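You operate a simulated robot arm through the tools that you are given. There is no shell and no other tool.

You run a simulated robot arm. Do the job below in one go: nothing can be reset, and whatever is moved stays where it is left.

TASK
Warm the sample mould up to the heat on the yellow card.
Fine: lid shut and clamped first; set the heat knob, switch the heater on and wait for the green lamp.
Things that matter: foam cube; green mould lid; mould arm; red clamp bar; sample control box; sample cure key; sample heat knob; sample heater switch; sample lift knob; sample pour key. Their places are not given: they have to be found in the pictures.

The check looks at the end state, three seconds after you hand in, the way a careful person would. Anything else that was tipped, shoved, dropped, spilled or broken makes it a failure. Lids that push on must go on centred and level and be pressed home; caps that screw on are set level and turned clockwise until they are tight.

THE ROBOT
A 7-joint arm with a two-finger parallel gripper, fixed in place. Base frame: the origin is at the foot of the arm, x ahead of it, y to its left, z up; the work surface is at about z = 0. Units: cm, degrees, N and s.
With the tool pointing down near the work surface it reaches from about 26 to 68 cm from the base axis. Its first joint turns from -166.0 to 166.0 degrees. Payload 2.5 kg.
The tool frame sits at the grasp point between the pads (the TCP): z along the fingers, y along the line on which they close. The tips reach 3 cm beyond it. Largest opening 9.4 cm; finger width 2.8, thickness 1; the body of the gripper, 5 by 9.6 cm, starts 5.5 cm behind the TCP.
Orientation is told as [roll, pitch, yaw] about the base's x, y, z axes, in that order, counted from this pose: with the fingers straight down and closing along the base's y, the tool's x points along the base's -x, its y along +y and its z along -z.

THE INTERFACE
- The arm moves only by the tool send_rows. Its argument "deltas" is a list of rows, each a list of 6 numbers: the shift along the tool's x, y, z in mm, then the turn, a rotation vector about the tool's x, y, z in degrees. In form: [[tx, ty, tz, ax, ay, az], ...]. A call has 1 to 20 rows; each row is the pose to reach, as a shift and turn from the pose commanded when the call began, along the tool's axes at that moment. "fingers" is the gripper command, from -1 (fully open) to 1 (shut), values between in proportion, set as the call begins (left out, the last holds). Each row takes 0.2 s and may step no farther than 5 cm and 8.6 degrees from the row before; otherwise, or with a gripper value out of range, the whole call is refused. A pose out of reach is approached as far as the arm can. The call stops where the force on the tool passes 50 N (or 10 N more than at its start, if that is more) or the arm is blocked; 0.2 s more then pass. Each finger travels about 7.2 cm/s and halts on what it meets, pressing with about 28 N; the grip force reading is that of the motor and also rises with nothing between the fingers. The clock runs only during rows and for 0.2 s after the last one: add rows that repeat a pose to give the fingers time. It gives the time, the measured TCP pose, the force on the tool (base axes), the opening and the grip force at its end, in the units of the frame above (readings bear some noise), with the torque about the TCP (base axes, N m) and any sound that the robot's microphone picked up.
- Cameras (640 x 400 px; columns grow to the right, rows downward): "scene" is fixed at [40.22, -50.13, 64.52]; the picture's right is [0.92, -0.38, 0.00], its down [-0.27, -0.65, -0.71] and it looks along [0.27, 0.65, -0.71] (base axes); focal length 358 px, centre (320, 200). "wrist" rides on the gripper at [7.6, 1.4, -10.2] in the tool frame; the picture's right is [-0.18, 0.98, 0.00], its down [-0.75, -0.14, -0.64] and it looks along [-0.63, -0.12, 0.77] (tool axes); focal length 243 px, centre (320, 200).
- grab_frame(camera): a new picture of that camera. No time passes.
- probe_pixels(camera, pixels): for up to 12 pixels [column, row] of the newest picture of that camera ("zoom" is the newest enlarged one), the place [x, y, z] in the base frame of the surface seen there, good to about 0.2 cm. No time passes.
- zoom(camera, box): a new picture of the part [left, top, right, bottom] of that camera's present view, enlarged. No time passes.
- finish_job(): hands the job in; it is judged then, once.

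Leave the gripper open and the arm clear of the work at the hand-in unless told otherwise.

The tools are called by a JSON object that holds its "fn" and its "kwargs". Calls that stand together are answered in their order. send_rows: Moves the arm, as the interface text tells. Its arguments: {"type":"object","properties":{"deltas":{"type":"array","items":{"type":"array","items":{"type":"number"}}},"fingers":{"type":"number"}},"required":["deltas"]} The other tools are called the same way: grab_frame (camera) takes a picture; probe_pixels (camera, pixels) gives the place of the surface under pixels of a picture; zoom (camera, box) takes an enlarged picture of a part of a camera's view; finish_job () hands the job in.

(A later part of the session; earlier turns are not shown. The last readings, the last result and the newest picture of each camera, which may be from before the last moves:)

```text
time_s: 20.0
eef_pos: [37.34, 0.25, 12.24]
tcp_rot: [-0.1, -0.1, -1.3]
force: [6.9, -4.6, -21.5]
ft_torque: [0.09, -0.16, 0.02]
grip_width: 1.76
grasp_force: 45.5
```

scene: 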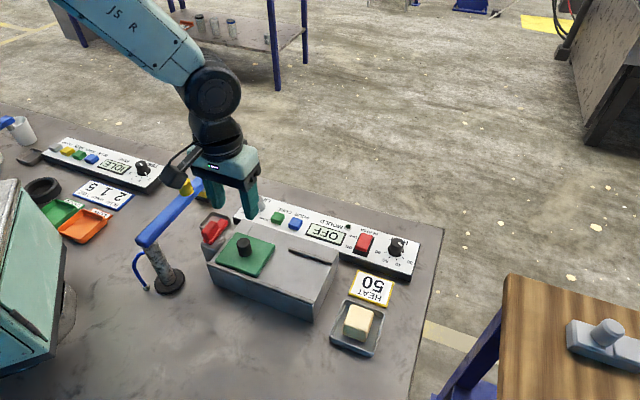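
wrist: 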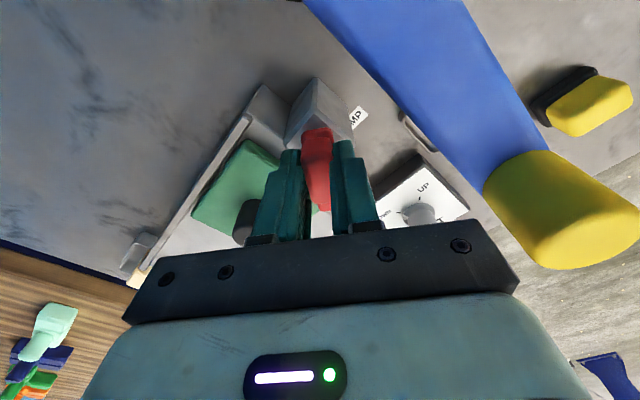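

Turning continues with low lateral force. I'm lifting slightly (Fz -21), so I'll add 1 mm down and continue.

{"fn": "send_rows", "kwargs": {"deltas": [[0, 0, 1, 0, 0, 3], [0, 0, 1, 0, 0, 7], [0, 0, 1, 0, 0, 11], [0, 0, 1, 0, 0, 15], [0, 0, 1, 0, 0, 15]]}}

{"fn": "zoom", "kwargs": {"camera": "scene", "box": [180, 190, 292, 260]}}

```text
time_s: 21.2
eef_pos: [37.46, 0.32, 12.27]
tcp_rot: [-0.1, -0.1, -16.2]
force: [-8.9, -11.4, 41.9]
ft_torque: [0.08, 1.1, 0.0]
grip_width: 1.78
grasp_force: 44.4
```

```text
5.71 times, centred on (236, 225) of scene
```

zoom: 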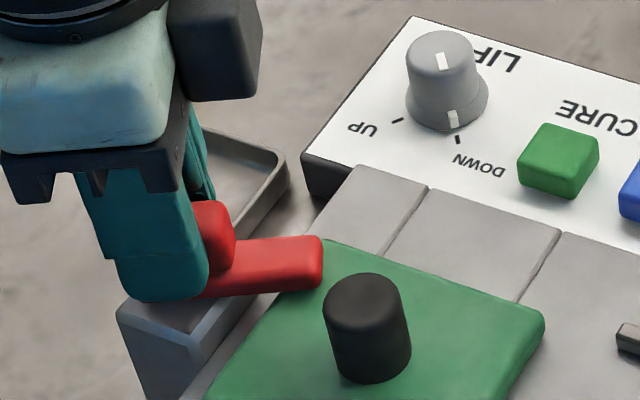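

The bar is now over the lid. Fz is +42, so I'll relieve it upward by 0.7 mm and continue turning.

{"fn": "send_rows", "kwargs": {"deltas": [[0, 0, -0.7, 0, 0, 0], [0, 0, -0.7, 0, 0, 5], [0, 0, -0.7, 0, 0, 10], [0, 0, -0.7, 0, 0, 14], [0, 0, -0.7, 0, 0, 14]]}}

```text
time_s: 22.4
eef_pos: [37.4, 0.21, 12.36]
tcp_rot: [-0.1, -0.2, -30.2]
force: [-11.3, -20.6, 31.5]
ft_torque: [-0.32, 0.06, 0.01]
grip_width: 1.79
grasp_force: 44.4
```

At -30° yaw, the force is mostly along the closing direction (tool -y), so I'll trim -1 mm there and -0.6 mm in z. Then turn 15° more to -45°.

{"fn": "send_rows", "kwargs": {"deltas": [[0, -1, -0.6, 0, 0, 0], [0, -1, -0.6, 0, 0, 5], [0, -1, -0.6, 0, 0, 10], [0, -1, -0.6, 0, 0, 15], [0, -1, -0.6, 0, 0, 15]]}}

{"fn": "zoom", "kwargs": {"camera": "scene", "box": [180, 190, 292, 260]}}

{"fn": "grab_frame", "kwargs": {"camera": "wrist"}}

```text
time_s: 23.6
eef_pos: [37.37, 0.09, 12.19]
tcp_rot: [0.0, -0.2, -45.3]
force: [3.7, -15.5, -11.1]
ft_torque: [-0.33, -0.15, -0.01]
grip_width: 1.8
grasp_force: 44.9
```

```text
5.71 times, centred on (236, 225) of scene
```

zoom: 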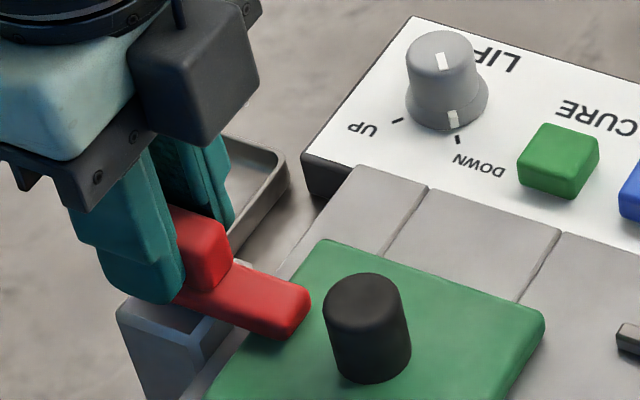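

```text
taken
```

wrist: 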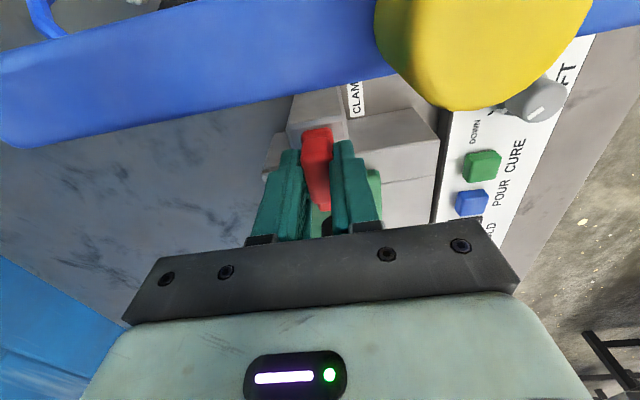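

The bar now points along the mould over the lid. I'll try 4° more to feel for an end stop.

{"fn": "send_rows", "kwargs": {"deltas": [[0, 0, 0, 0, 0, 2], [0, 0, 0, 0, 0, 4], [0, 0, 0, 0, 0, 4]]}}

```text
time_s: 24.4
eef_pos: [37.35, 0.28, 12.38]
tcp_rot: [0.0, -0.2, -49.1]
force: [8.1, -15.7, -33.8]
ft_torque: [-0.61, -0.52, 1.04]
grip_width: 1.77
grasp_force: 45.0
```

The yaw torque jumped to 1.04 N·m, so that's the end stop and the clamp is fully over. I'll back off 3°, open, and rise.

{"fn": "send_rows", "kwargs": {"deltas": [[0, 0, 0, 0, 0, -3], [0, 0, 0, 0, 0, -3]]}}

{"fn": "send_rows", "kwargs": {"deltas": [[0, 0, 0, 0, 0, 0], [0, 0, 0, 0, 0, 0]], "fingers": 0.2}}

{"fn": "send_rows", "kwargs": {"deltas": [[0, 0, -20, 0, 0, 0], [0, 0, -50, 0, 0, 0], [0, 0, -80, 0, 0, 0], [0, 0, -120, 0, 0, 0], [0, 0, -160, 0, 0, 0], [0, 0, -160, 0, 0, 0]]}}

{"fn": "grab_frame", "kwargs": {"camera": "wrist"}}

{"fn": "zoom", "kwargs": {"camera": "scene", "box": [180, 190, 292, 260]}}

```text
time_s: 25.0
eef_pos: [37.44, 0.15, 12.32]
tcp_rot: [0.0, -0.1, -46.2]
force: [8.4, -15.2, -37.9]
ft_torque: [-0.42, -0.42, 0.04]
grip_width: 1.78
grasp_force: 45.3
```

```text
time_s: 25.6
eef_pos: [37.31, 0.31, 12.36]
tcp_rot: [-0.1, -0.1, -46.1]
force: [-0.2, 0.6, 0.0]
ft_torque: [-0.02, 0.0, -0.03]
grip_width: 3.75
grasp_force: 0.0
```

```text
time_s: 27.0
eef_pos: [37.28, 0.19, 28.23]
tcp_rot: [0.0, 0.0, -46.2]
force: [0.1, 0.1, -0.2]
ft_torque: [-0.02, 0.01, -0.01]
grip_width: 3.74
grasp_force: 0.1
```

```text
taken
```

wrist: 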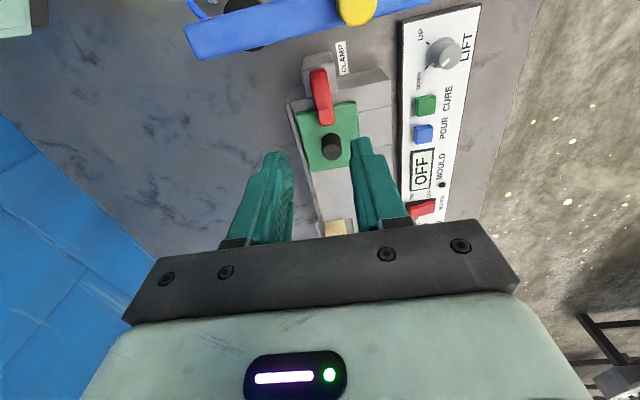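

```text
5.71 times, centred on (236, 225) of scene
```

zoom: 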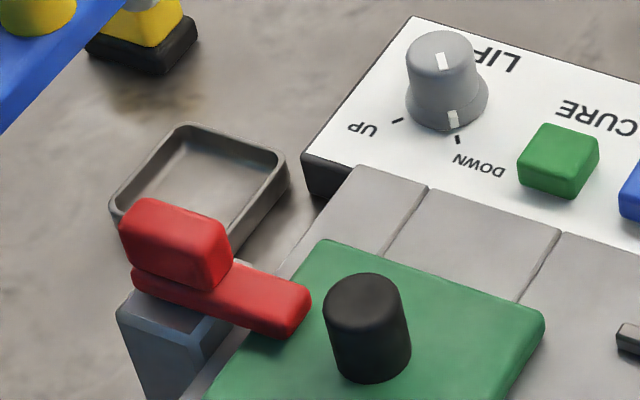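

Lid shut and clamp over. Now the heat knob: a zoom for its pointer, ticks and coordinates.

{"fn": "zoom", "kwargs": {"camera": "scene", "box": [364, 226, 428, 266]}}

{"fn": "probe_pixels", "kwargs": {"camera": "zoom", "pixels": [[212, 258], [260, 310], [328, 330], [393, 315], [330, 165], [275, 165], [385, 165], [330, 135], [330, 190], [375, 275], [330, 290], [345, 175]]}}

{"fn": "grab_frame", "kwargs": {"camera": "scene"}}

```text
10.00 times, centred on (396, 246) of scene
```

zoom: 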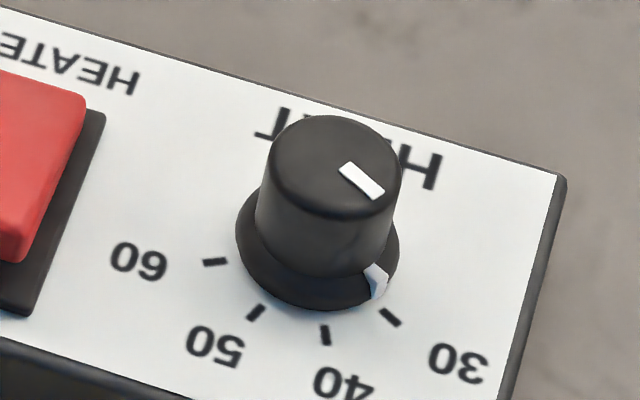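

```text
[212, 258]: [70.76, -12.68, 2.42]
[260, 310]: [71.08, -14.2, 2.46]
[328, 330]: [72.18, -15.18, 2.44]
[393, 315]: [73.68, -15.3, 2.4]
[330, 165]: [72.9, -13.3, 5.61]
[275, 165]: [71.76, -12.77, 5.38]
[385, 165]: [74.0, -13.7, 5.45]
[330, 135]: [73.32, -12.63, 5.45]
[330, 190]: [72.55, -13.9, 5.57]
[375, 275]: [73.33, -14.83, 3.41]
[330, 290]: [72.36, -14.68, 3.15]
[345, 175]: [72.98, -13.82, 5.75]
```

```text
taken
```

scene: 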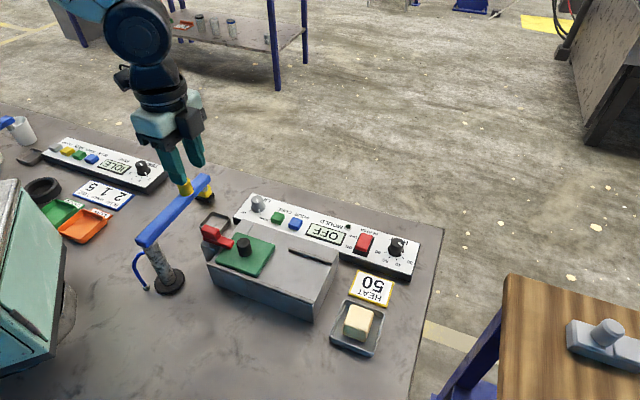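

The clamp bar looks right. The heat knob is centred about (72.85,-13.25), top at 5.5, radius ~1.2. Tick bearings from its centre are 30→292°, 40→251°, 50→208°, 60→165°, and the pointer is near 30. At 74 cm out it needs the tool tilted outward. First I'll move over toward it at z≈25 with yaw +11°.

{"fn": "send_rows", "kwargs": {"deltas": [[-30, 11, 4, 0, 0, -7.2], [-60, 22, 8, 0, 0, -14.4], [-90, 33, 12, 0, 0, -21.6], [-120, 43, 15, 0, 0, -28.8], [-150, 54, 19, 0, 0, -36], [-180, 65, 22, 0, 0, -43.2], [-210, 76, 26, 0, 0, -50.4], [-238, 86, 30, 0, 0, -57.2], [-238, 86, 30, 0, 0, -57.2]], "fingers": 0.05}}

{"fn": "grab_frame", "kwargs": {"camera": "wrist"}}

{"fn": "grab_frame", "kwargs": {"camera": "scene"}}

```text
time_s: 29.0
eef_pos: [59.95, -11.04, 25.31]
tcp_rot: [-0.1, -0.1, 11.2]
force: [-0.5, -0.9, 0.3]
ft_torque: [0.02, 0.0, -0.02]
grip_width: 4.47
grasp_force: 0.1
```

```text
taken
```

wrist: 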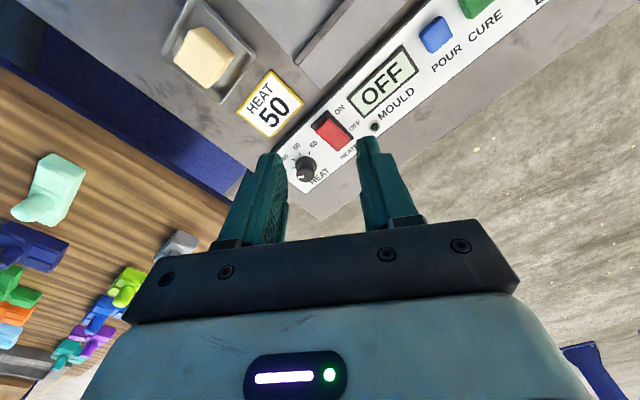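

```text
taken
```

scene: 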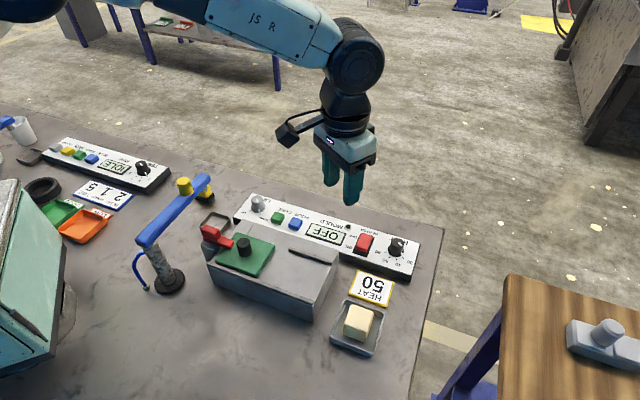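

Now a wrist zoom on the heat panel to read the pointer and switch.

{"fn": "zoom", "kwargs": {"camera": "wrist", "box": [270, 100, 366, 200]}}

{"fn": "probe_pixels", "kwargs": {"camera": "wrist", "pixels": [[307, 170], [305, 160], [303, 178], [298, 168], [314, 168], [330, 130], [324, 120], [338, 140], [333, 120], [326, 138]]}}

```text
4.00 times, centred on (318, 150) of wrist
```

zoom: 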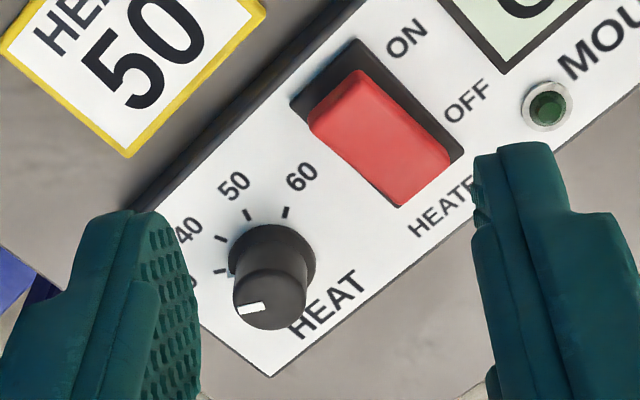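

```text
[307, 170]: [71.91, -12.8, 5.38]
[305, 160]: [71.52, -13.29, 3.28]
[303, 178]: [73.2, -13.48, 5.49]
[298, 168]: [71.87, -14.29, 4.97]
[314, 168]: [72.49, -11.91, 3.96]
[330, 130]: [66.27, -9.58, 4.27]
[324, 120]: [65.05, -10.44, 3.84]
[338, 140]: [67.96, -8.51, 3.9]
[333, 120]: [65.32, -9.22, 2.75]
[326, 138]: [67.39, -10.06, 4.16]
```

The pointer sits at about the 30 tick. The rocker's ON end is toward the mould, near (65.3,-10.5). I'll tilt the tool outward 30° and move to a pre-grasp above the knob at about z=13.

{"fn": "send_rows", "kwargs": {"deltas": [[-22, -9, 20, 0, -6, 0], [-44, -18, 45, 0, -12, 0], [-67, -28, 70, 0, -18, 0], [-90, -37, 97, 0, -24, 0], [-112, -46.7, 123, 0, -30, 0], [-112, -46.7, 123, 0, -30, 0]]}}

{"fn": "grab_frame", "kwargs": {"camera": "wrist"}}

{"fn": "zoom", "kwargs": {"camera": "scene", "box": [310, 160, 470, 290]}}

```text
time_s: 30.4
eef_pos: [71.91, -13.46, 13.13]
tcp_rot: [-0.2, -30.2, 11.2]
force: [0.6, 0.9, 0.8]
ft_torque: [0.01, -0.01, -0.02]
grip_width: 4.49
grasp_force: 0.0
```

```text
taken
```

wrist: 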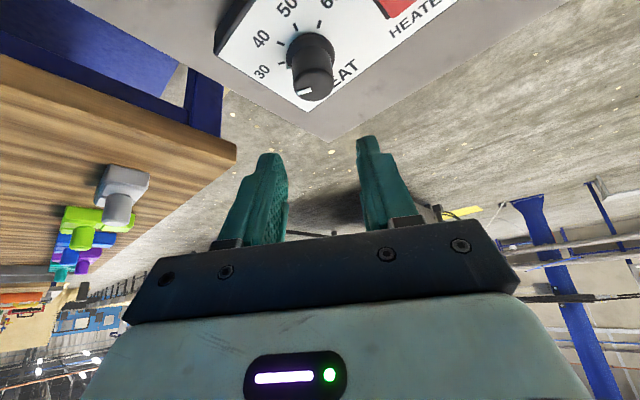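

```text
3.08 times, centred on (390, 225) of scene
```

zoom: 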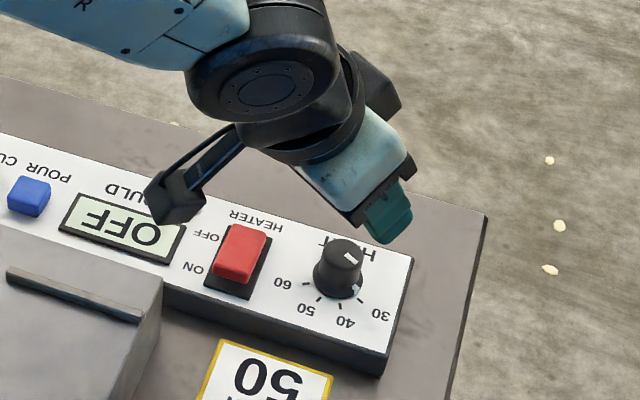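

The pose is reachable. I'll zoom in on the knob's pointer.

{"fn": "zoom", "kwargs": {"camera": "wrist", "box": [240, 0, 400, 110]}}

{"fn": "probe_pixels", "kwargs": {"camera": "wrist", "pixels": [[315, 85], [302, 92], [298, 80], [330, 80], [314, 98], [314, 70], [283, 64], [281, 42], [297, 27], [319, 24], [290, 62], [310, 35]]}}

```text
3.64 times, centred on (320, 55) of wrist
```

zoom: 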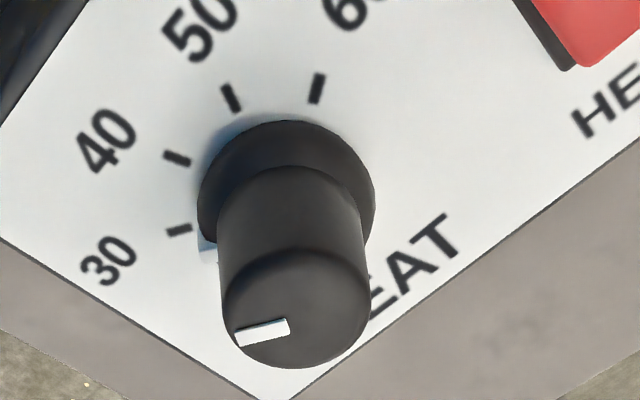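

```text
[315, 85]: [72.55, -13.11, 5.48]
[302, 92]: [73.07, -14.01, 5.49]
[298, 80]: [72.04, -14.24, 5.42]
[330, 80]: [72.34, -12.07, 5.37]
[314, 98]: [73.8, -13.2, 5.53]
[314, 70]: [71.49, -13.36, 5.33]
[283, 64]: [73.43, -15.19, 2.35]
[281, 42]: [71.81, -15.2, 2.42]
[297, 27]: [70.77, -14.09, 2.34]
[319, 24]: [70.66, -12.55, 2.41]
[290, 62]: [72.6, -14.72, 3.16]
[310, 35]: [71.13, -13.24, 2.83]
```

Pointer at the 30 tick. The ticks are about 44° apart, so 50 is about 88° clockwise from here. I'll descend vertically to z≈7 with the fingers straddling the knob.

{"fn": "send_rows", "kwargs": {"deltas": [[8, 0, 13, 0, 0, 0], [16, 0, 26, 0, 0, 0], [24, 0, 39, 0, 0, 0], [31.7, 0, 52.1, 0, 0, 0], [31.7, 0, 52.1, 0, 0, 0]]}}

{"fn": "zoom", "kwargs": {"camera": "scene", "box": [340, 190, 452, 280]}}

{"fn": "grab_frame", "kwargs": {"camera": "wrist"}}

```text
time_s: 31.6
eef_pos: [71.82, -13.5, 7.04]
tcp_rot: [-0.1, -30.1, 11.0]
force: [0.2, 0.2, -0.5]
ft_torque: [0.0, -0.02, 0.01]
grip_width: 4.49
grasp_force: 0.1
```

```text
4.44 times, centred on (396, 235) of scene
```

zoom: 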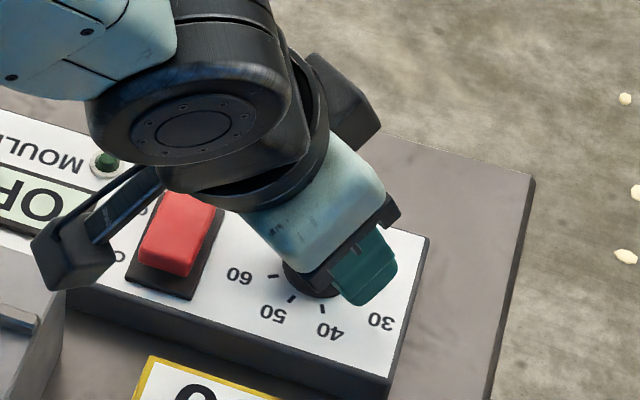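

```text
taken
```

wrist: 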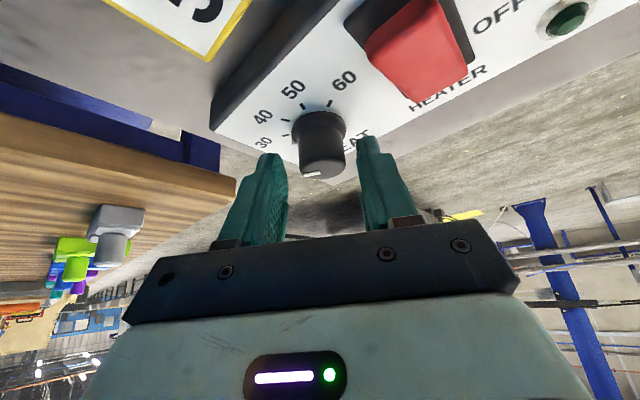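

The knob sits between the fingers, so I'll close.

{"fn": "send_rows", "kwargs": {"deltas": [[0, 0, 0, 0, 0, 0], [0, 0, 0, 0, 0, 0], [0, 0, 0, 0, 0, 0]], "fingers": 1}}

{"fn": "grab_frame", "kwargs": {"camera": "wrist"}}

{"fn": "zoom", "kwargs": {"camera": "wrist", "box": [220, 60, 420, 250]}}

```text
time_s: 32.4
eef_pos: [71.75, -13.31, 7.08]
tcp_rot: [0.0, -30.2, 11.1]
force: [-1.1, 8.7, 0.8]
ft_torque: [0.1, 0.14, 0.09]
grip_width: 2.78
grasp_force: 44.6
```

```text
taken
```

wrist: 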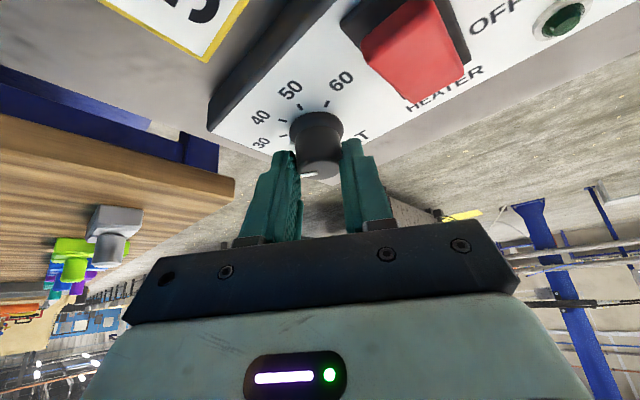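

```text
2.11 times, centred on (320, 155) of wrist
```

zoom: 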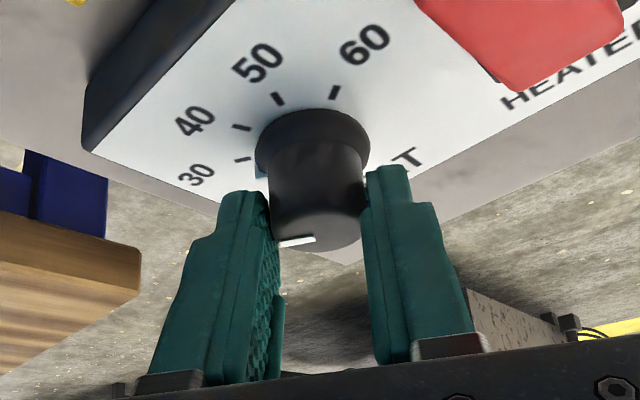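

Gripped with width 2.78. I'll rotate clockwise about the vertical through the knob, starting with 22°.

{"fn": "send_rows", "kwargs": {"deltas": [[0, 2.5, 0, 2.75, 0, 4.76], [-0.2, 3.4, 0.1, 5.5, 0, 9.53], [-0.4, 4.3, 0.2, 8.25, 0, 14.29], [-0.6, 5.2, 0.4, 11, 0, 19.05], [-0.6, 5.2, 0.4, 11, 0, 19.05]]}}

{"fn": "grab_frame", "kwargs": {"camera": "wrist"}}

{"fn": "zoom", "kwargs": {"camera": "wrist", "box": [220, 60, 420, 250]}}

```text
time_s: 33.6
eef_pos: [71.72, -12.91, 7.0]
tcp_rot: [-0.1, -30.2, -11.0]
force: [0.6, 8.6, -1.6]
ft_torque: [0.43, 0.05, 0.08]
grip_width: 2.78
grasp_force: 44.4
```

```text
taken
```

wrist: 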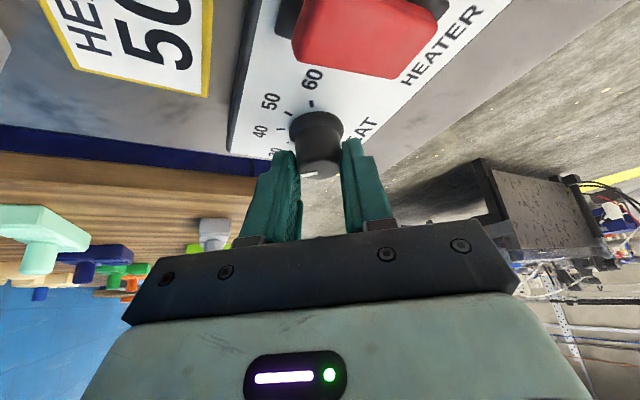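

```text
2.11 times, centred on (320, 155) of wrist
```

zoom: 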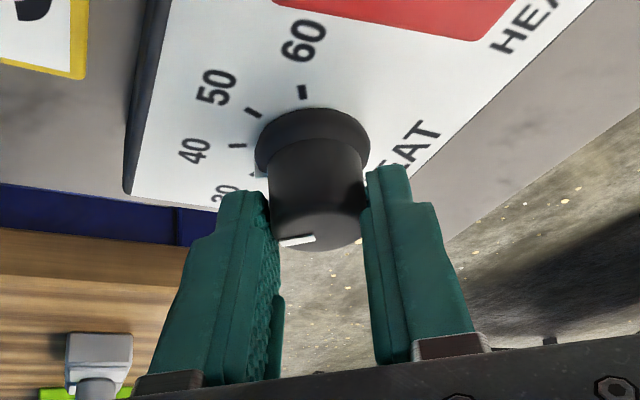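

The knob turns with the gripper: the pointer line kept its place between the fingers while the panel rotated. I'll go another 33°.

{"fn": "send_rows", "kwargs": {"deltas": [[0, 1, 0, 2.75, 0, 4.76], [-0.2, 1.9, 0.1, 5.5, 0, 9.53], [-0.4, 2.8, 0.2, 8.25, 0, 14.29], [-0.6, 3.7, 0.4, 11, 0, 19.05], [-1, 4.6, 0.6, 13.75, 0, 23.8], [-1.4, 5.4, 0.8, 16.5, 0, 28.6], [-1.4, 5.4, 0.8, 16.5, 0, 28.6]]}}

{"fn": "grab_frame", "kwargs": {"camera": "wrist"}}

{"fn": "zoom", "kwargs": {"camera": "wrist", "box": [220, 60, 420, 250]}}

{"fn": "zoom", "kwargs": {"camera": "scene", "box": [320, 190, 452, 280]}}

```text
time_s: 35.2
eef_pos: [72.0, -12.35, 7.14]
tcp_rot: [0.1, -30.2, -44.1]
force: [9.4, 12.3, -7.7]
ft_torque: [0.65, -0.08, 0.18]
grip_width: 2.75
grasp_force: 45.1
```

```text
taken
```

wrist: 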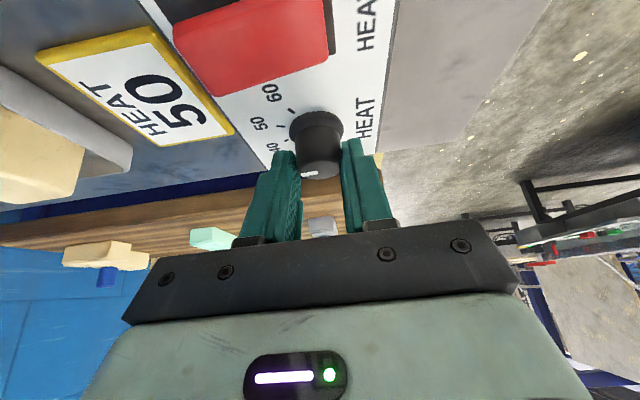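

```text
2.11 times, centred on (320, 155) of wrist
```

zoom: 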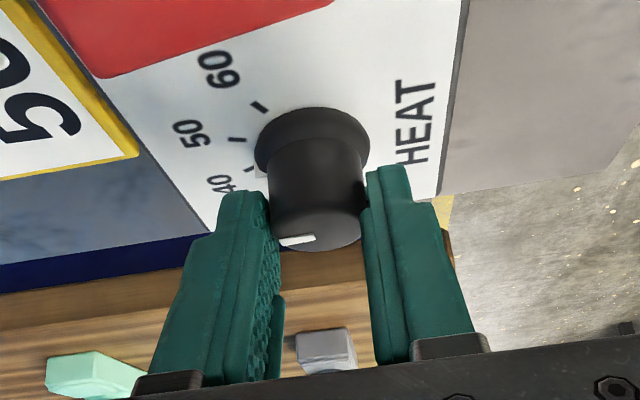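

```text
4.44 times, centred on (386, 235) of scene
```

zoom: 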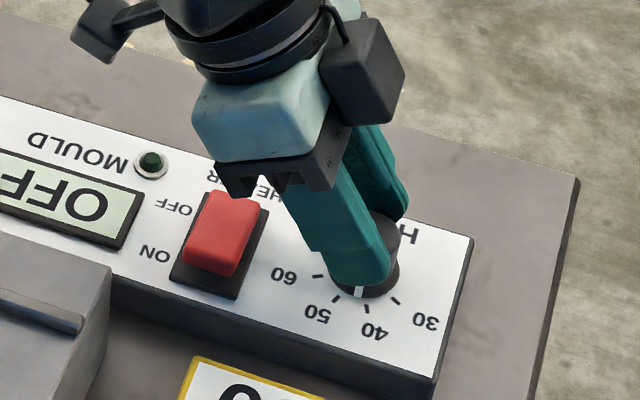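

The pointer's skirt mark is now just past 40. I'll open, swing back 33°, and look before regrasping.

{"fn": "send_rows", "kwargs": {"deltas": [[0, 0, 0, 0, 0, 0], [0, 0, 0, 0, 0, 0]], "fingers": 0.05}}

{"fn": "send_rows", "kwargs": {"deltas": [[0, -1, 0, -2.75, 0, -4.76], [-0.2, -1.9, 0.1, -5.5, 0, -9.53], [-0.4, -2.8, 0.2, -8.25, 0, -14.29], [-0.6, -3.7, 0.4, -11, 0, -19.05], [-1, -4.6, 0.6, -13.75, 0, -23.8], [-1.4, -5.4, 0.8, -16.5, 0, -28.6], [-1.4, -5.4, 0.8, -16.5, 0, -28.6]]}}

{"fn": "grab_frame", "kwargs": {"camera": "wrist"}}

{"fn": "zoom", "kwargs": {"camera": "wrist", "box": [240, 60, 400, 190]}}

{"fn": "zoom", "kwargs": {"camera": "scene", "box": [370, 230, 434, 270]}}

```text
time_s: 35.8
eef_pos: [71.88, -12.51, 7.11]
tcp_rot: [0.0, -30.2, -43.9]
force: [0.1, 0.0, 0.1]
ft_torque: [-0.01, -0.01, 0.01]
grip_width: 4.49
grasp_force: 0.1
```

```text
time_s: 37.4
eef_pos: [71.78, -12.99, 7.22]
tcp_rot: [-0.1, -30.1, -10.8]
force: [0.5, 0.4, 0.5]
ft_torque: [0.04, 0.02, 0.02]
grip_width: 4.46
grasp_force: 0.2
```

```text
taken
```

wrist: 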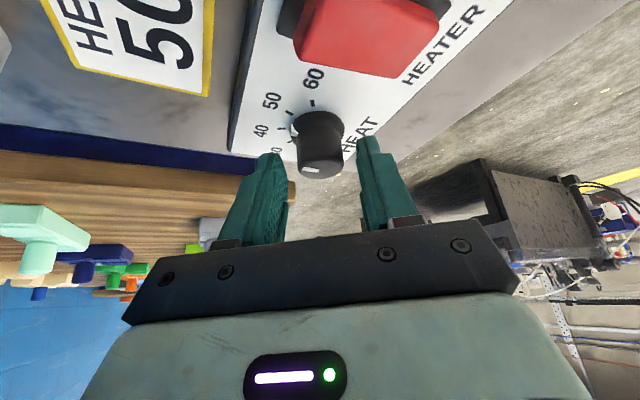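

```text
3.08 times, centred on (320, 125) of wrist
```

zoom: 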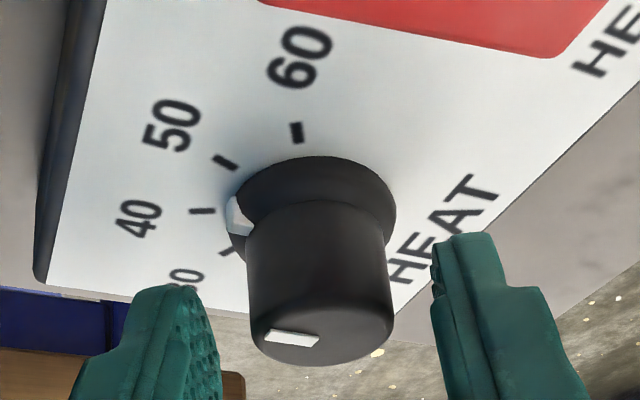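

```text
10.00 times, centred on (402, 250) of scene
```

zoom: 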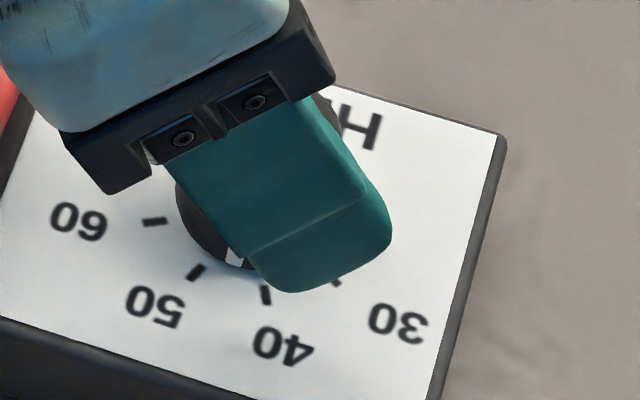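

The mark now reads about 43, between 40 and 50. I'll regrasp and rotate 30°.

{"fn": "send_rows", "kwargs": {"deltas": [[0, 0, 1, 0, 0, 0], [0, 0, 1, 0, 0, 0], [0, 0, 1, 0, 0, 0]], "fingers": 1}}

{"fn": "send_rows", "kwargs": {"deltas": [[0, 1, 0, 2.75, 0, 4.76], [-0.2, 1.9, 0.1, 5.5, 0, 9.53], [-0.4, 2.8, 0.2, 8.25, 0, 14.29], [-0.6, 3.7, 0.4, 11, 0, 19.05], [-1, 4.6, 0.6, 13.75, 0, 23.8], [-1.2, 5, 0.7, 15, 0, 26], [-1.2, 5, 0.7, 15, 0, 26]]}}

{"fn": "grab_frame", "kwargs": {"camera": "wrist"}}

{"fn": "zoom", "kwargs": {"camera": "wrist", "box": [240, 60, 400, 190]}}

{"fn": "zoom", "kwargs": {"camera": "scene", "box": [370, 230, 434, 270]}}

```text
time_s: 38.2
eef_pos: [71.89, -12.89, 6.97]
tcp_rot: [0.0, -30.1, -10.9]
force: [-17.9, 4.6, 15.8]
ft_torque: [0.37, 0.46, 0.01]
grip_width: 2.76
grasp_force: 45.3
```

```text
time_s: 39.8
eef_pos: [72.13, -12.42, 7.02]
tcp_rot: [0.1, -30.2, -40.9]
force: [-6.1, 9.2, 10.4]
ft_torque: [-0.6, -0.26, 0.02]
grip_width: 2.77
grasp_force: 44.7
```

```text
taken
```

wrist: 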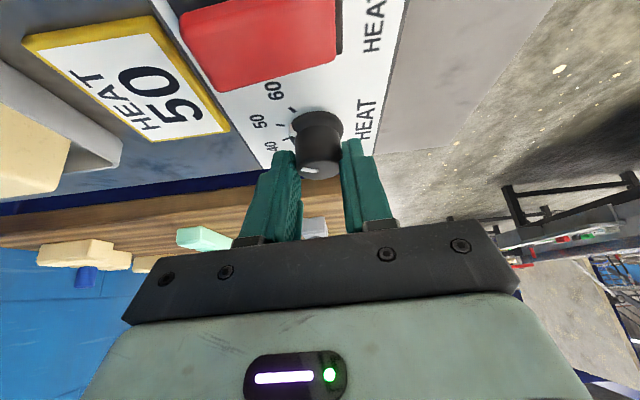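

```text
3.08 times, centred on (320, 125) of wrist
```

zoom: 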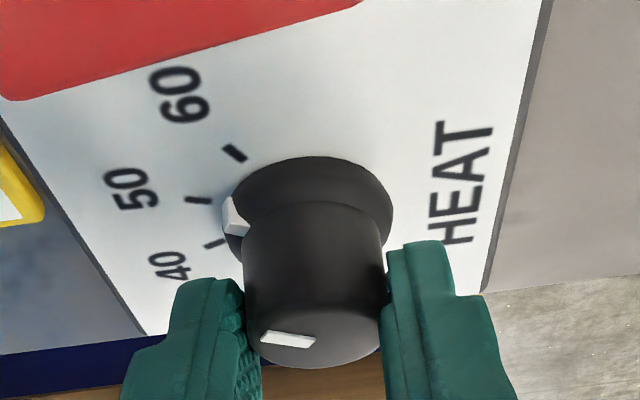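

```text
10.00 times, centred on (402, 250) of scene
```

zoom: 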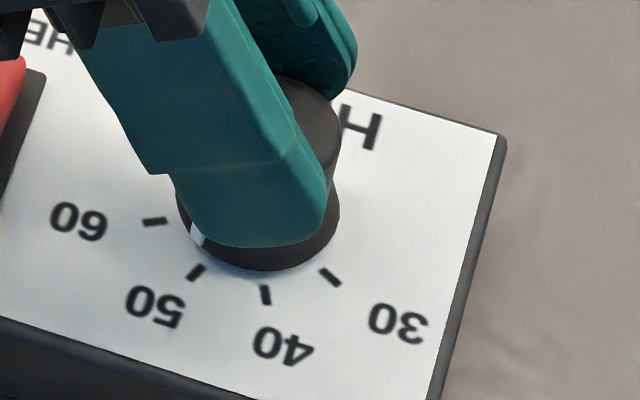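

The mark is near 50. I'll release, lift about 6 cm and swing back so I can view it from above.

{"fn": "send_rows", "kwargs": {"deltas": [[0, 0, 0, 0, 0, 0], [0, 0, 0, 0, 0, 0]], "fingers": 0.05}}

{"fn": "send_rows", "kwargs": {"deltas": [[-10, 0, -17, 0, 0, 0], [-20, 0, -35, 0, 0, 0], [-30, 0, -52, 0, 0, 0], [-30, 0, -52, -3.5, 0, -6], [-30, 0, -52, -7, 0, -12], [-30, 0, -52, -10.5, 0, -18], [-30, 0, -52, -14, 0, -24], [-30, 0, -52, -14, 0, -24]]}}

{"fn": "grab_frame", "kwargs": {"camera": "wrist"}}

{"fn": "zoom", "kwargs": {"camera": "wrist", "box": [240, 0, 400, 110]}}

{"fn": "zoom", "kwargs": {"camera": "scene", "box": [364, 226, 428, 266]}}

```text
time_s: 40.4
eef_pos: [72.02, -12.56, 6.86]
tcp_rot: [0.0, -30.1, -40.9]
force: [0.5, 0.0, -0.2]
ft_torque: [0.02, -0.02, 0.01]
grip_width: 4.47
grasp_force: 0.0
```

```text
time_s: 42.2
eef_pos: [72.06, -12.42, 12.95]
tcp_rot: [0.1, -30.1, -13.0]
force: [0.3, -0.2, 0.7]
ft_torque: [-0.02, 0.01, -0.06]
grip_width: 4.46
grasp_force: 0.1
```

```text
taken
```

wrist: 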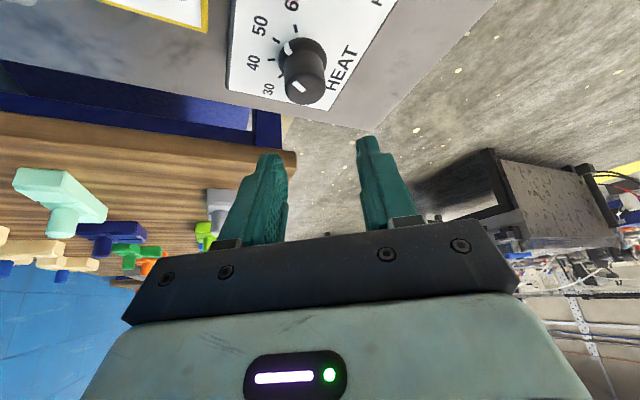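

```text
3.64 times, centred on (320, 55) of wrist
```

zoom: 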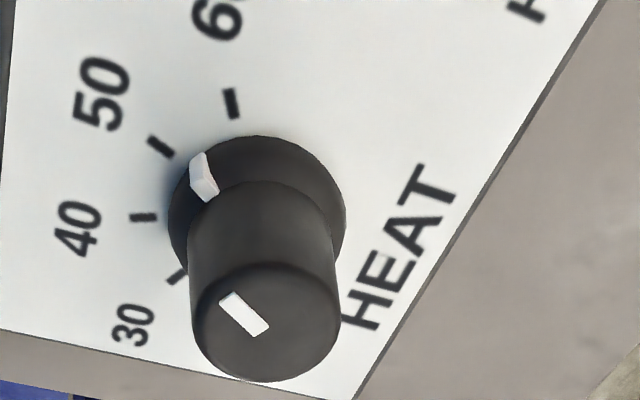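

```text
10.00 times, centred on (396, 246) of scene
```

zoom: 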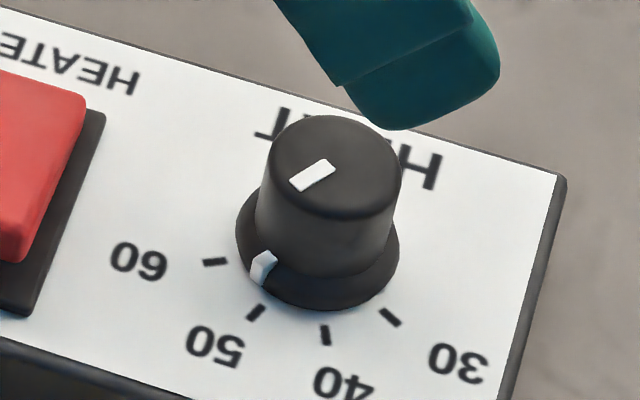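

It reads very close to 50. I'll zoom harder on both views and probe the pointer line.

{"fn": "zoom", "kwargs": {"camera": "wrist", "box": [260, 15, 340, 65]}}

{"fn": "zoom", "kwargs": {"camera": "wrist", "box": [280, 55, 344, 110]}}

{"fn": "zoom", "kwargs": {"camera": "scene", "box": [380, 234, 412, 262]}}

{"fn": "probe_pixels", "kwargs": {"camera": "zoom", "pixels": [[100, 100], [320, 200]]}}

```text
8.00 times, centred on (300, 40) of wrist
```

zoom: 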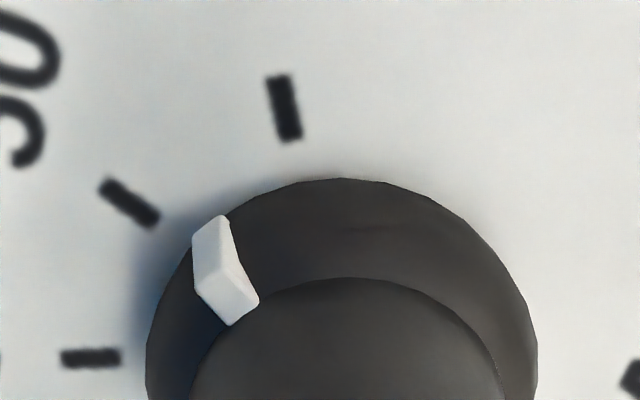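

```text
7.27 times, centred on (312, 82) of wrist
```

zoom: 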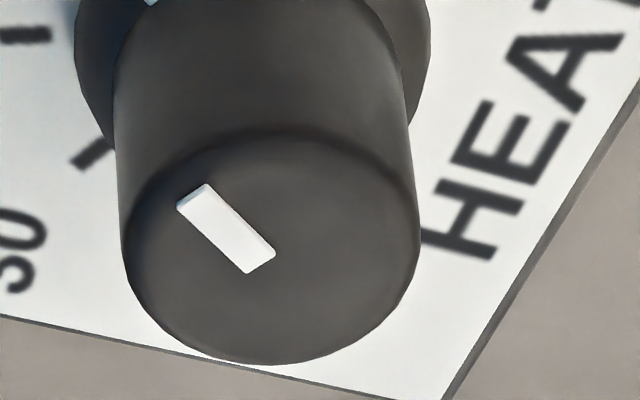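

```text
14.29 times, centred on (396, 248) of scene
```

zoom: 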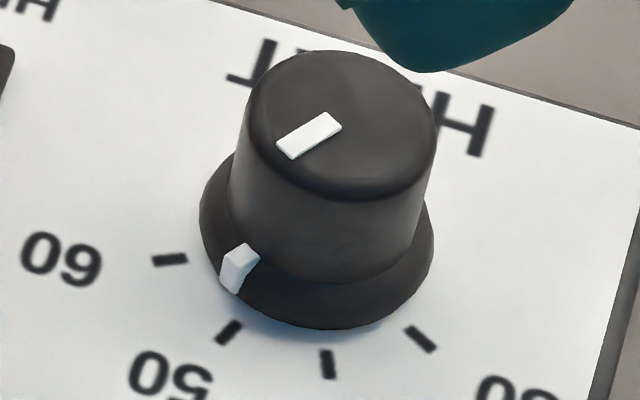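

```text
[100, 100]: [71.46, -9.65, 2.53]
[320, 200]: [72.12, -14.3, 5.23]
```

By projection the pointer line is around 192–197° and the 50 tick at 205°, so I'm slightly past 50 (about 52). I'll probe the skirt mark to confirm.

{"fn": "zoom", "kwargs": {"camera": "wrist", "box": [260, 15, 340, 65]}}

{"fn": "probe_pixels", "kwargs": {"camera": "zoom", "pixels": [[210, 265], [215, 250], [205, 240], [225, 280], [235, 300], [132, 203], [110, 187], [152, 222], [284, 110], [92, 357]]}}

{"fn": "zoom", "kwargs": {"camera": "scene", "box": [380, 234, 412, 262]}}

{"fn": "probe_pixels", "kwargs": {"camera": "zoom", "pixels": [[230, 275], [240, 262], [235, 268], [232, 282], [230, 332], [170, 260], [328, 364], [420, 340], [284, 150], [334, 119], [295, 140], [310, 132]]}}

```text
8.00 times, centred on (300, 40) of wrist
```

zoom: 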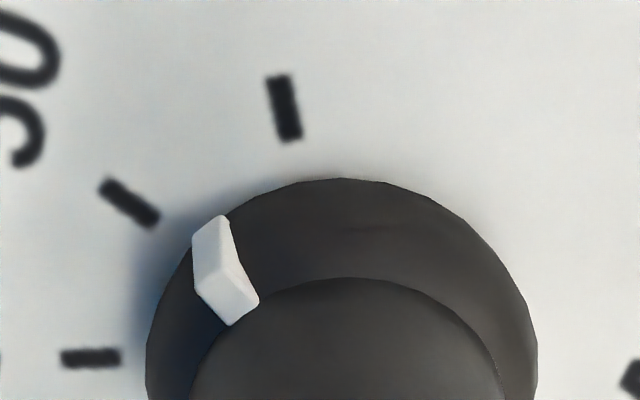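

```text
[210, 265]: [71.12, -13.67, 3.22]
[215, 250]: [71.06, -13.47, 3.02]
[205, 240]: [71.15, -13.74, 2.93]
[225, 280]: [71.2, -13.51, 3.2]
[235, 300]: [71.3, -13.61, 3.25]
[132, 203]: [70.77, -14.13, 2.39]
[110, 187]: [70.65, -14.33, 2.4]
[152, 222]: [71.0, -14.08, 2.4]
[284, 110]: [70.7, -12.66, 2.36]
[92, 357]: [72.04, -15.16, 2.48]
```

```text
14.29 times, centred on (396, 248) of scene
```

zoom: 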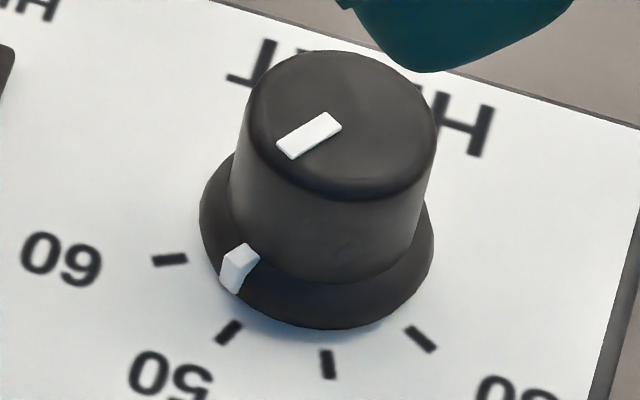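

```text
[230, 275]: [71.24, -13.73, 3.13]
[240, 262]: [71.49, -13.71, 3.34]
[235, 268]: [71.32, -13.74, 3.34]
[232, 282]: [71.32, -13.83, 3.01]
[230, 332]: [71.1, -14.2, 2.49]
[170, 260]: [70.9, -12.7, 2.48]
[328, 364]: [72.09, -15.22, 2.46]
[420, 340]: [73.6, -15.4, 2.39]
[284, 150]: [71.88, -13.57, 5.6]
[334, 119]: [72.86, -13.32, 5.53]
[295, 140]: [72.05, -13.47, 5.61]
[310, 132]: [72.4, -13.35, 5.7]
```

The mark averages about 198°, with the 50 tick at about 207°, so the knob is ~9° past (about 52). I'll go back down, regrip, and turn 9° counter-clockwise.

{"fn": "send_rows", "kwargs": {"deltas": [[0, -5, 0, 0, 0, 0], [10, -5, 17, 0, 0, 0], [20, -5, 34, 0, 0, 0], [29.9, -5, 51.5, 0, 0, 0], [29.9, -5, 51.5, 0, 0, 0]]}}

{"fn": "send_rows", "kwargs": {"deltas": [[0, 0, 0, 0, 0, 0], [0, 0, 0, 0, 0, 0], [0, 0, 0, 0, 0, 0]], "fingers": 1}}

{"fn": "grab_frame", "kwargs": {"camera": "wrist"}}

{"fn": "zoom", "kwargs": {"camera": "wrist", "box": [240, 60, 400, 190]}}

```text
time_s: 43.4
eef_pos: [71.78, -13.08, 7.0]
tcp_rot: [0.1, -30.2, -13.2]
force: [-0.2, -0.3, -0.2]
ft_torque: [0.02, -0.02, -0.01]
grip_width: 4.47
grasp_force: 0.1
```

```text
time_s: 44.2
eef_pos: [71.85, -12.98, 7.05]
tcp_rot: [0.2, -30.2, -13.2]
force: [4.3, 4.6, -3.5]
ft_torque: [-0.03, -0.13, 0.03]
grip_width: 2.76
grasp_force: 44.4
```

```text
taken
```

wrist: 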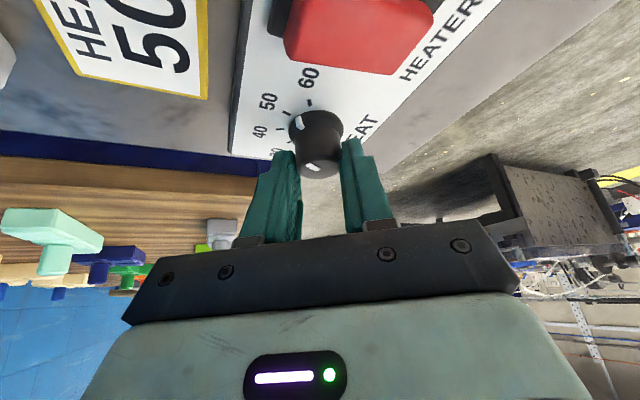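

```text
3.08 times, centred on (320, 125) of wrist
```

zoom: 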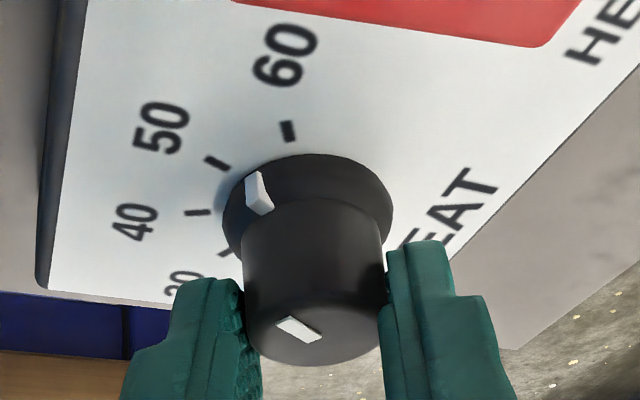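

Gripped and clearly past 50. I'll turn 9.5° counter-clockwise, release, and lift to check.

{"fn": "send_rows", "kwargs": {"deltas": [[0, -0.8, 0, -2.4, 0, -4.1], [-0.1, -1.65, 0.1, -4.75, 0, -8.23], [-0.1, -1.65, 0.1, -4.75, 0, -8.23]]}}

{"fn": "send_rows", "kwargs": {"deltas": [[0, 0, 0, 0, 0, 0], [0, 0, 0, 0, 0, 0]], "fingers": 0.05}}

{"fn": "send_rows", "kwargs": {"deltas": [[-10, 0, -17, 0, 0, 0], [-20, 0, -35, 0, 0, 0], [-30, 0, -52, 0, 0, 0], [-30, 0, -52, 0, 0, 0]]}}

{"fn": "grab_frame", "kwargs": {"camera": "wrist"}}

{"fn": "zoom", "kwargs": {"camera": "wrist", "box": [260, 15, 360, 110]}}

{"fn": "zoom", "kwargs": {"camera": "scene", "box": [380, 234, 412, 262]}}

{"fn": "probe_pixels", "kwargs": {"camera": "zoom", "pixels": [[240, 275], [250, 280], [245, 285], [230, 332], [300, 155], [336, 120]]}}

```text
time_s: 45.0
eef_pos: [71.9, -13.11, 6.98]
tcp_rot: [0.1, -30.2, -3.6]
force: [3.9, 9.0, 1.5]
ft_torque: [0.4, 0.41, 0.07]
grip_width: 2.73
grasp_force: 44.5
```

```text
time_s: 45.6
eef_pos: [71.79, -13.2, 6.95]
tcp_rot: [0.2, -30.1, -3.7]
force: [-0.9, 0.5, -0.1]
ft_torque: [0.01, -0.03, -0.05]
grip_width: 4.47
grasp_force: 0.1
```

```text
time_s: 46.6
eef_pos: [71.76, -13.24, 12.88]
tcp_rot: [0.1, -30.1, -3.7]
force: [-0.4, 0.0, -0.3]
ft_torque: [0.03, 0.03, 0.04]
grip_width: 4.49
grasp_force: 0.1
```

```text
taken
```

wrist: 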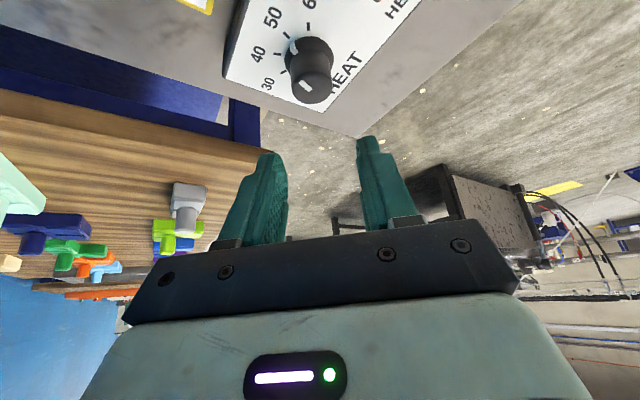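

```text
4.21 times, centred on (310, 62) of wrist
```

zoom: 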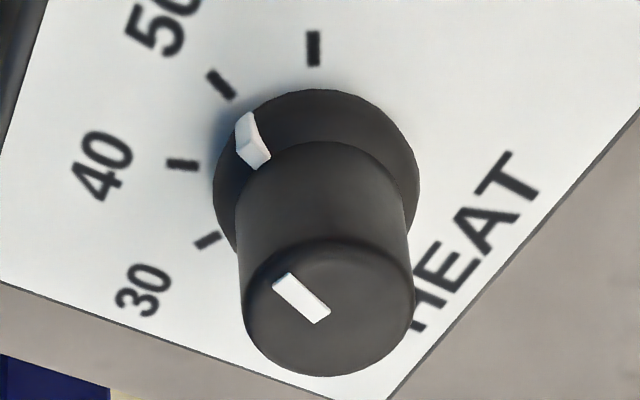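

```text
14.29 times, centred on (396, 248) of scene
```

zoom: 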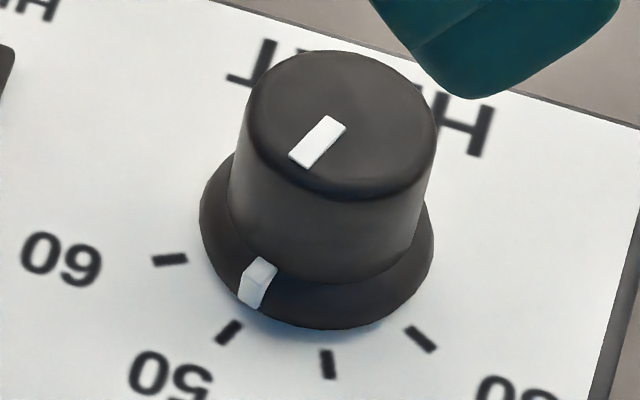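

```text
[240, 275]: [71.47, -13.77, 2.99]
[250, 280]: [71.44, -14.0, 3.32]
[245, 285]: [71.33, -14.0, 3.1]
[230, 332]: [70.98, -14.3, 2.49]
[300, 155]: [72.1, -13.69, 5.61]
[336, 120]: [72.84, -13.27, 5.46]
```

The pointer line now computes to 205° against the 50 tick at 205°, so the heat is set to 50. Next the heater switch: a zoom for its tilt and coordinates.

{"fn": "zoom", "kwargs": {"camera": "scene", "box": [346, 226, 386, 260]}}

{"fn": "probe_pixels", "kwargs": {"camera": "zoom", "pixels": [[320, 130], [320, 100], [330, 80], [310, 160], [300, 190], [290, 210], [270, 170], [360, 190], [280, 230], [300, 250], [350, 120], [330, 300]]}}

```text
11.76 times, centred on (366, 243) of scene
```

zoom: 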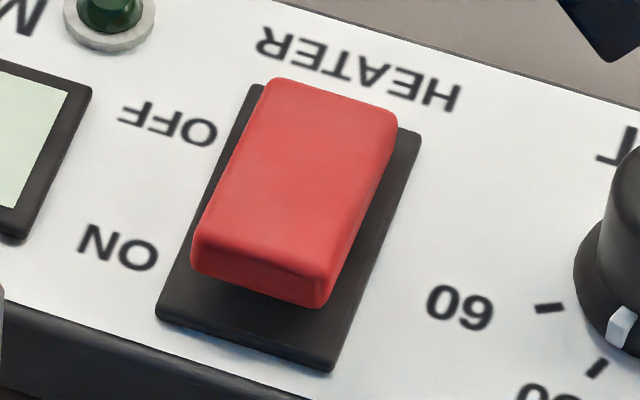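

```text
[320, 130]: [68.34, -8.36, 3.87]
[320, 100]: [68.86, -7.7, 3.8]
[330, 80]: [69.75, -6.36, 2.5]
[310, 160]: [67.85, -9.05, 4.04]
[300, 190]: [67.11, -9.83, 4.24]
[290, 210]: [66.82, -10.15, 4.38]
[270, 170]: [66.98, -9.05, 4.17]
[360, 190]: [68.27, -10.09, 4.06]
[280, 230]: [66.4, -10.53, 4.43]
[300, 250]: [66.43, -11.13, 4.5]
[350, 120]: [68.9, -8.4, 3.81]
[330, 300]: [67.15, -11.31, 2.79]
```

The rocker's ON end is raised (z 4.5 near (66.3,-10.9)) and the OFF end is down, so it is off. I'll rise, untilt, and shut the fingers for pressing.

{"fn": "send_rows", "kwargs": {"deltas": [[2, 0, -22, 0, 7.5, 0], [4, 0, -43, 0, 15, 0], [6, 0, -65, 0, 22.5, 0], [8.3, 0, -86, 0, 30, 0], [8.3, 0, -86, 0, 30, 0]], "fingers": 1}}

```text
time_s: 47.8
eef_pos: [66.8, -13.04, 20.01]
tcp_rot: [0.1, -0.1, -3.7]
force: [0.9, 0.0, -0.7]
ft_torque: [0.0, -0.01, 0.03]
grip_width: 0.0
grasp_force: 28.2
```

Next: above the ON end at (66.3,-10.3), turning to yaw -45° so the narrow side of the shut fingers lies along the rocker. Stop at z≈11.

{"fn": "send_rows", "kwargs": {"deltas": [[1, 5, 15, 0, 0, 6.9], [2, 9, 30, 0, 0, 13.8], [3.5, 14, 45, 0, 0, 20.7], [4.5, 18, 60, 0, 0, 27.6], [5.7, 22, 75, 0, 0, 34.5], [6.8, 27, 90, 0, 0, 41.3], [6.8, 27, 90, 0, 0, 41.3]]}}

{"fn": "grab_frame", "kwargs": {"camera": "wrist"}}

{"fn": "zoom", "kwargs": {"camera": "scene", "box": [330, 190, 426, 270]}}

```text
time_s: 49.4
eef_pos: [66.4, -10.14, 10.98]
tcp_rot: [0.0, -0.1, -45.1]
force: [-0.5, -0.2, 0.4]
ft_torque: [0.02, -0.02, 0.03]
grip_width: 0.0
grasp_force: 28.4
```

```text
taken
```

wrist: 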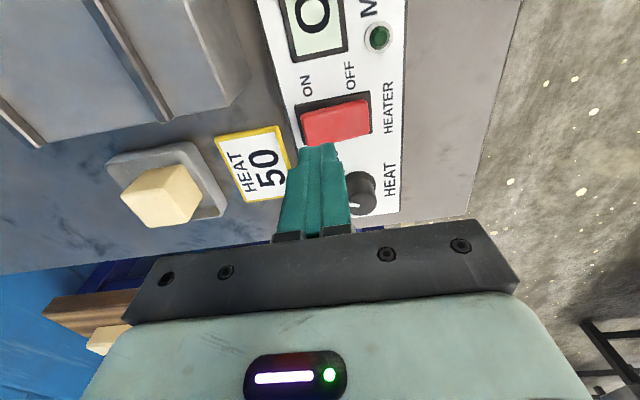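

```text
5.00 times, centred on (378, 230) of scene
```

zoom: 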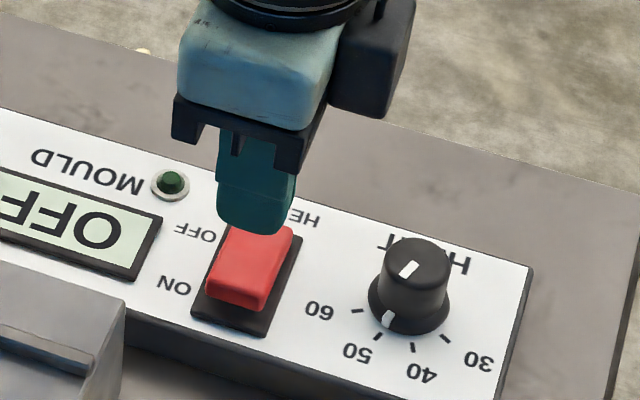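

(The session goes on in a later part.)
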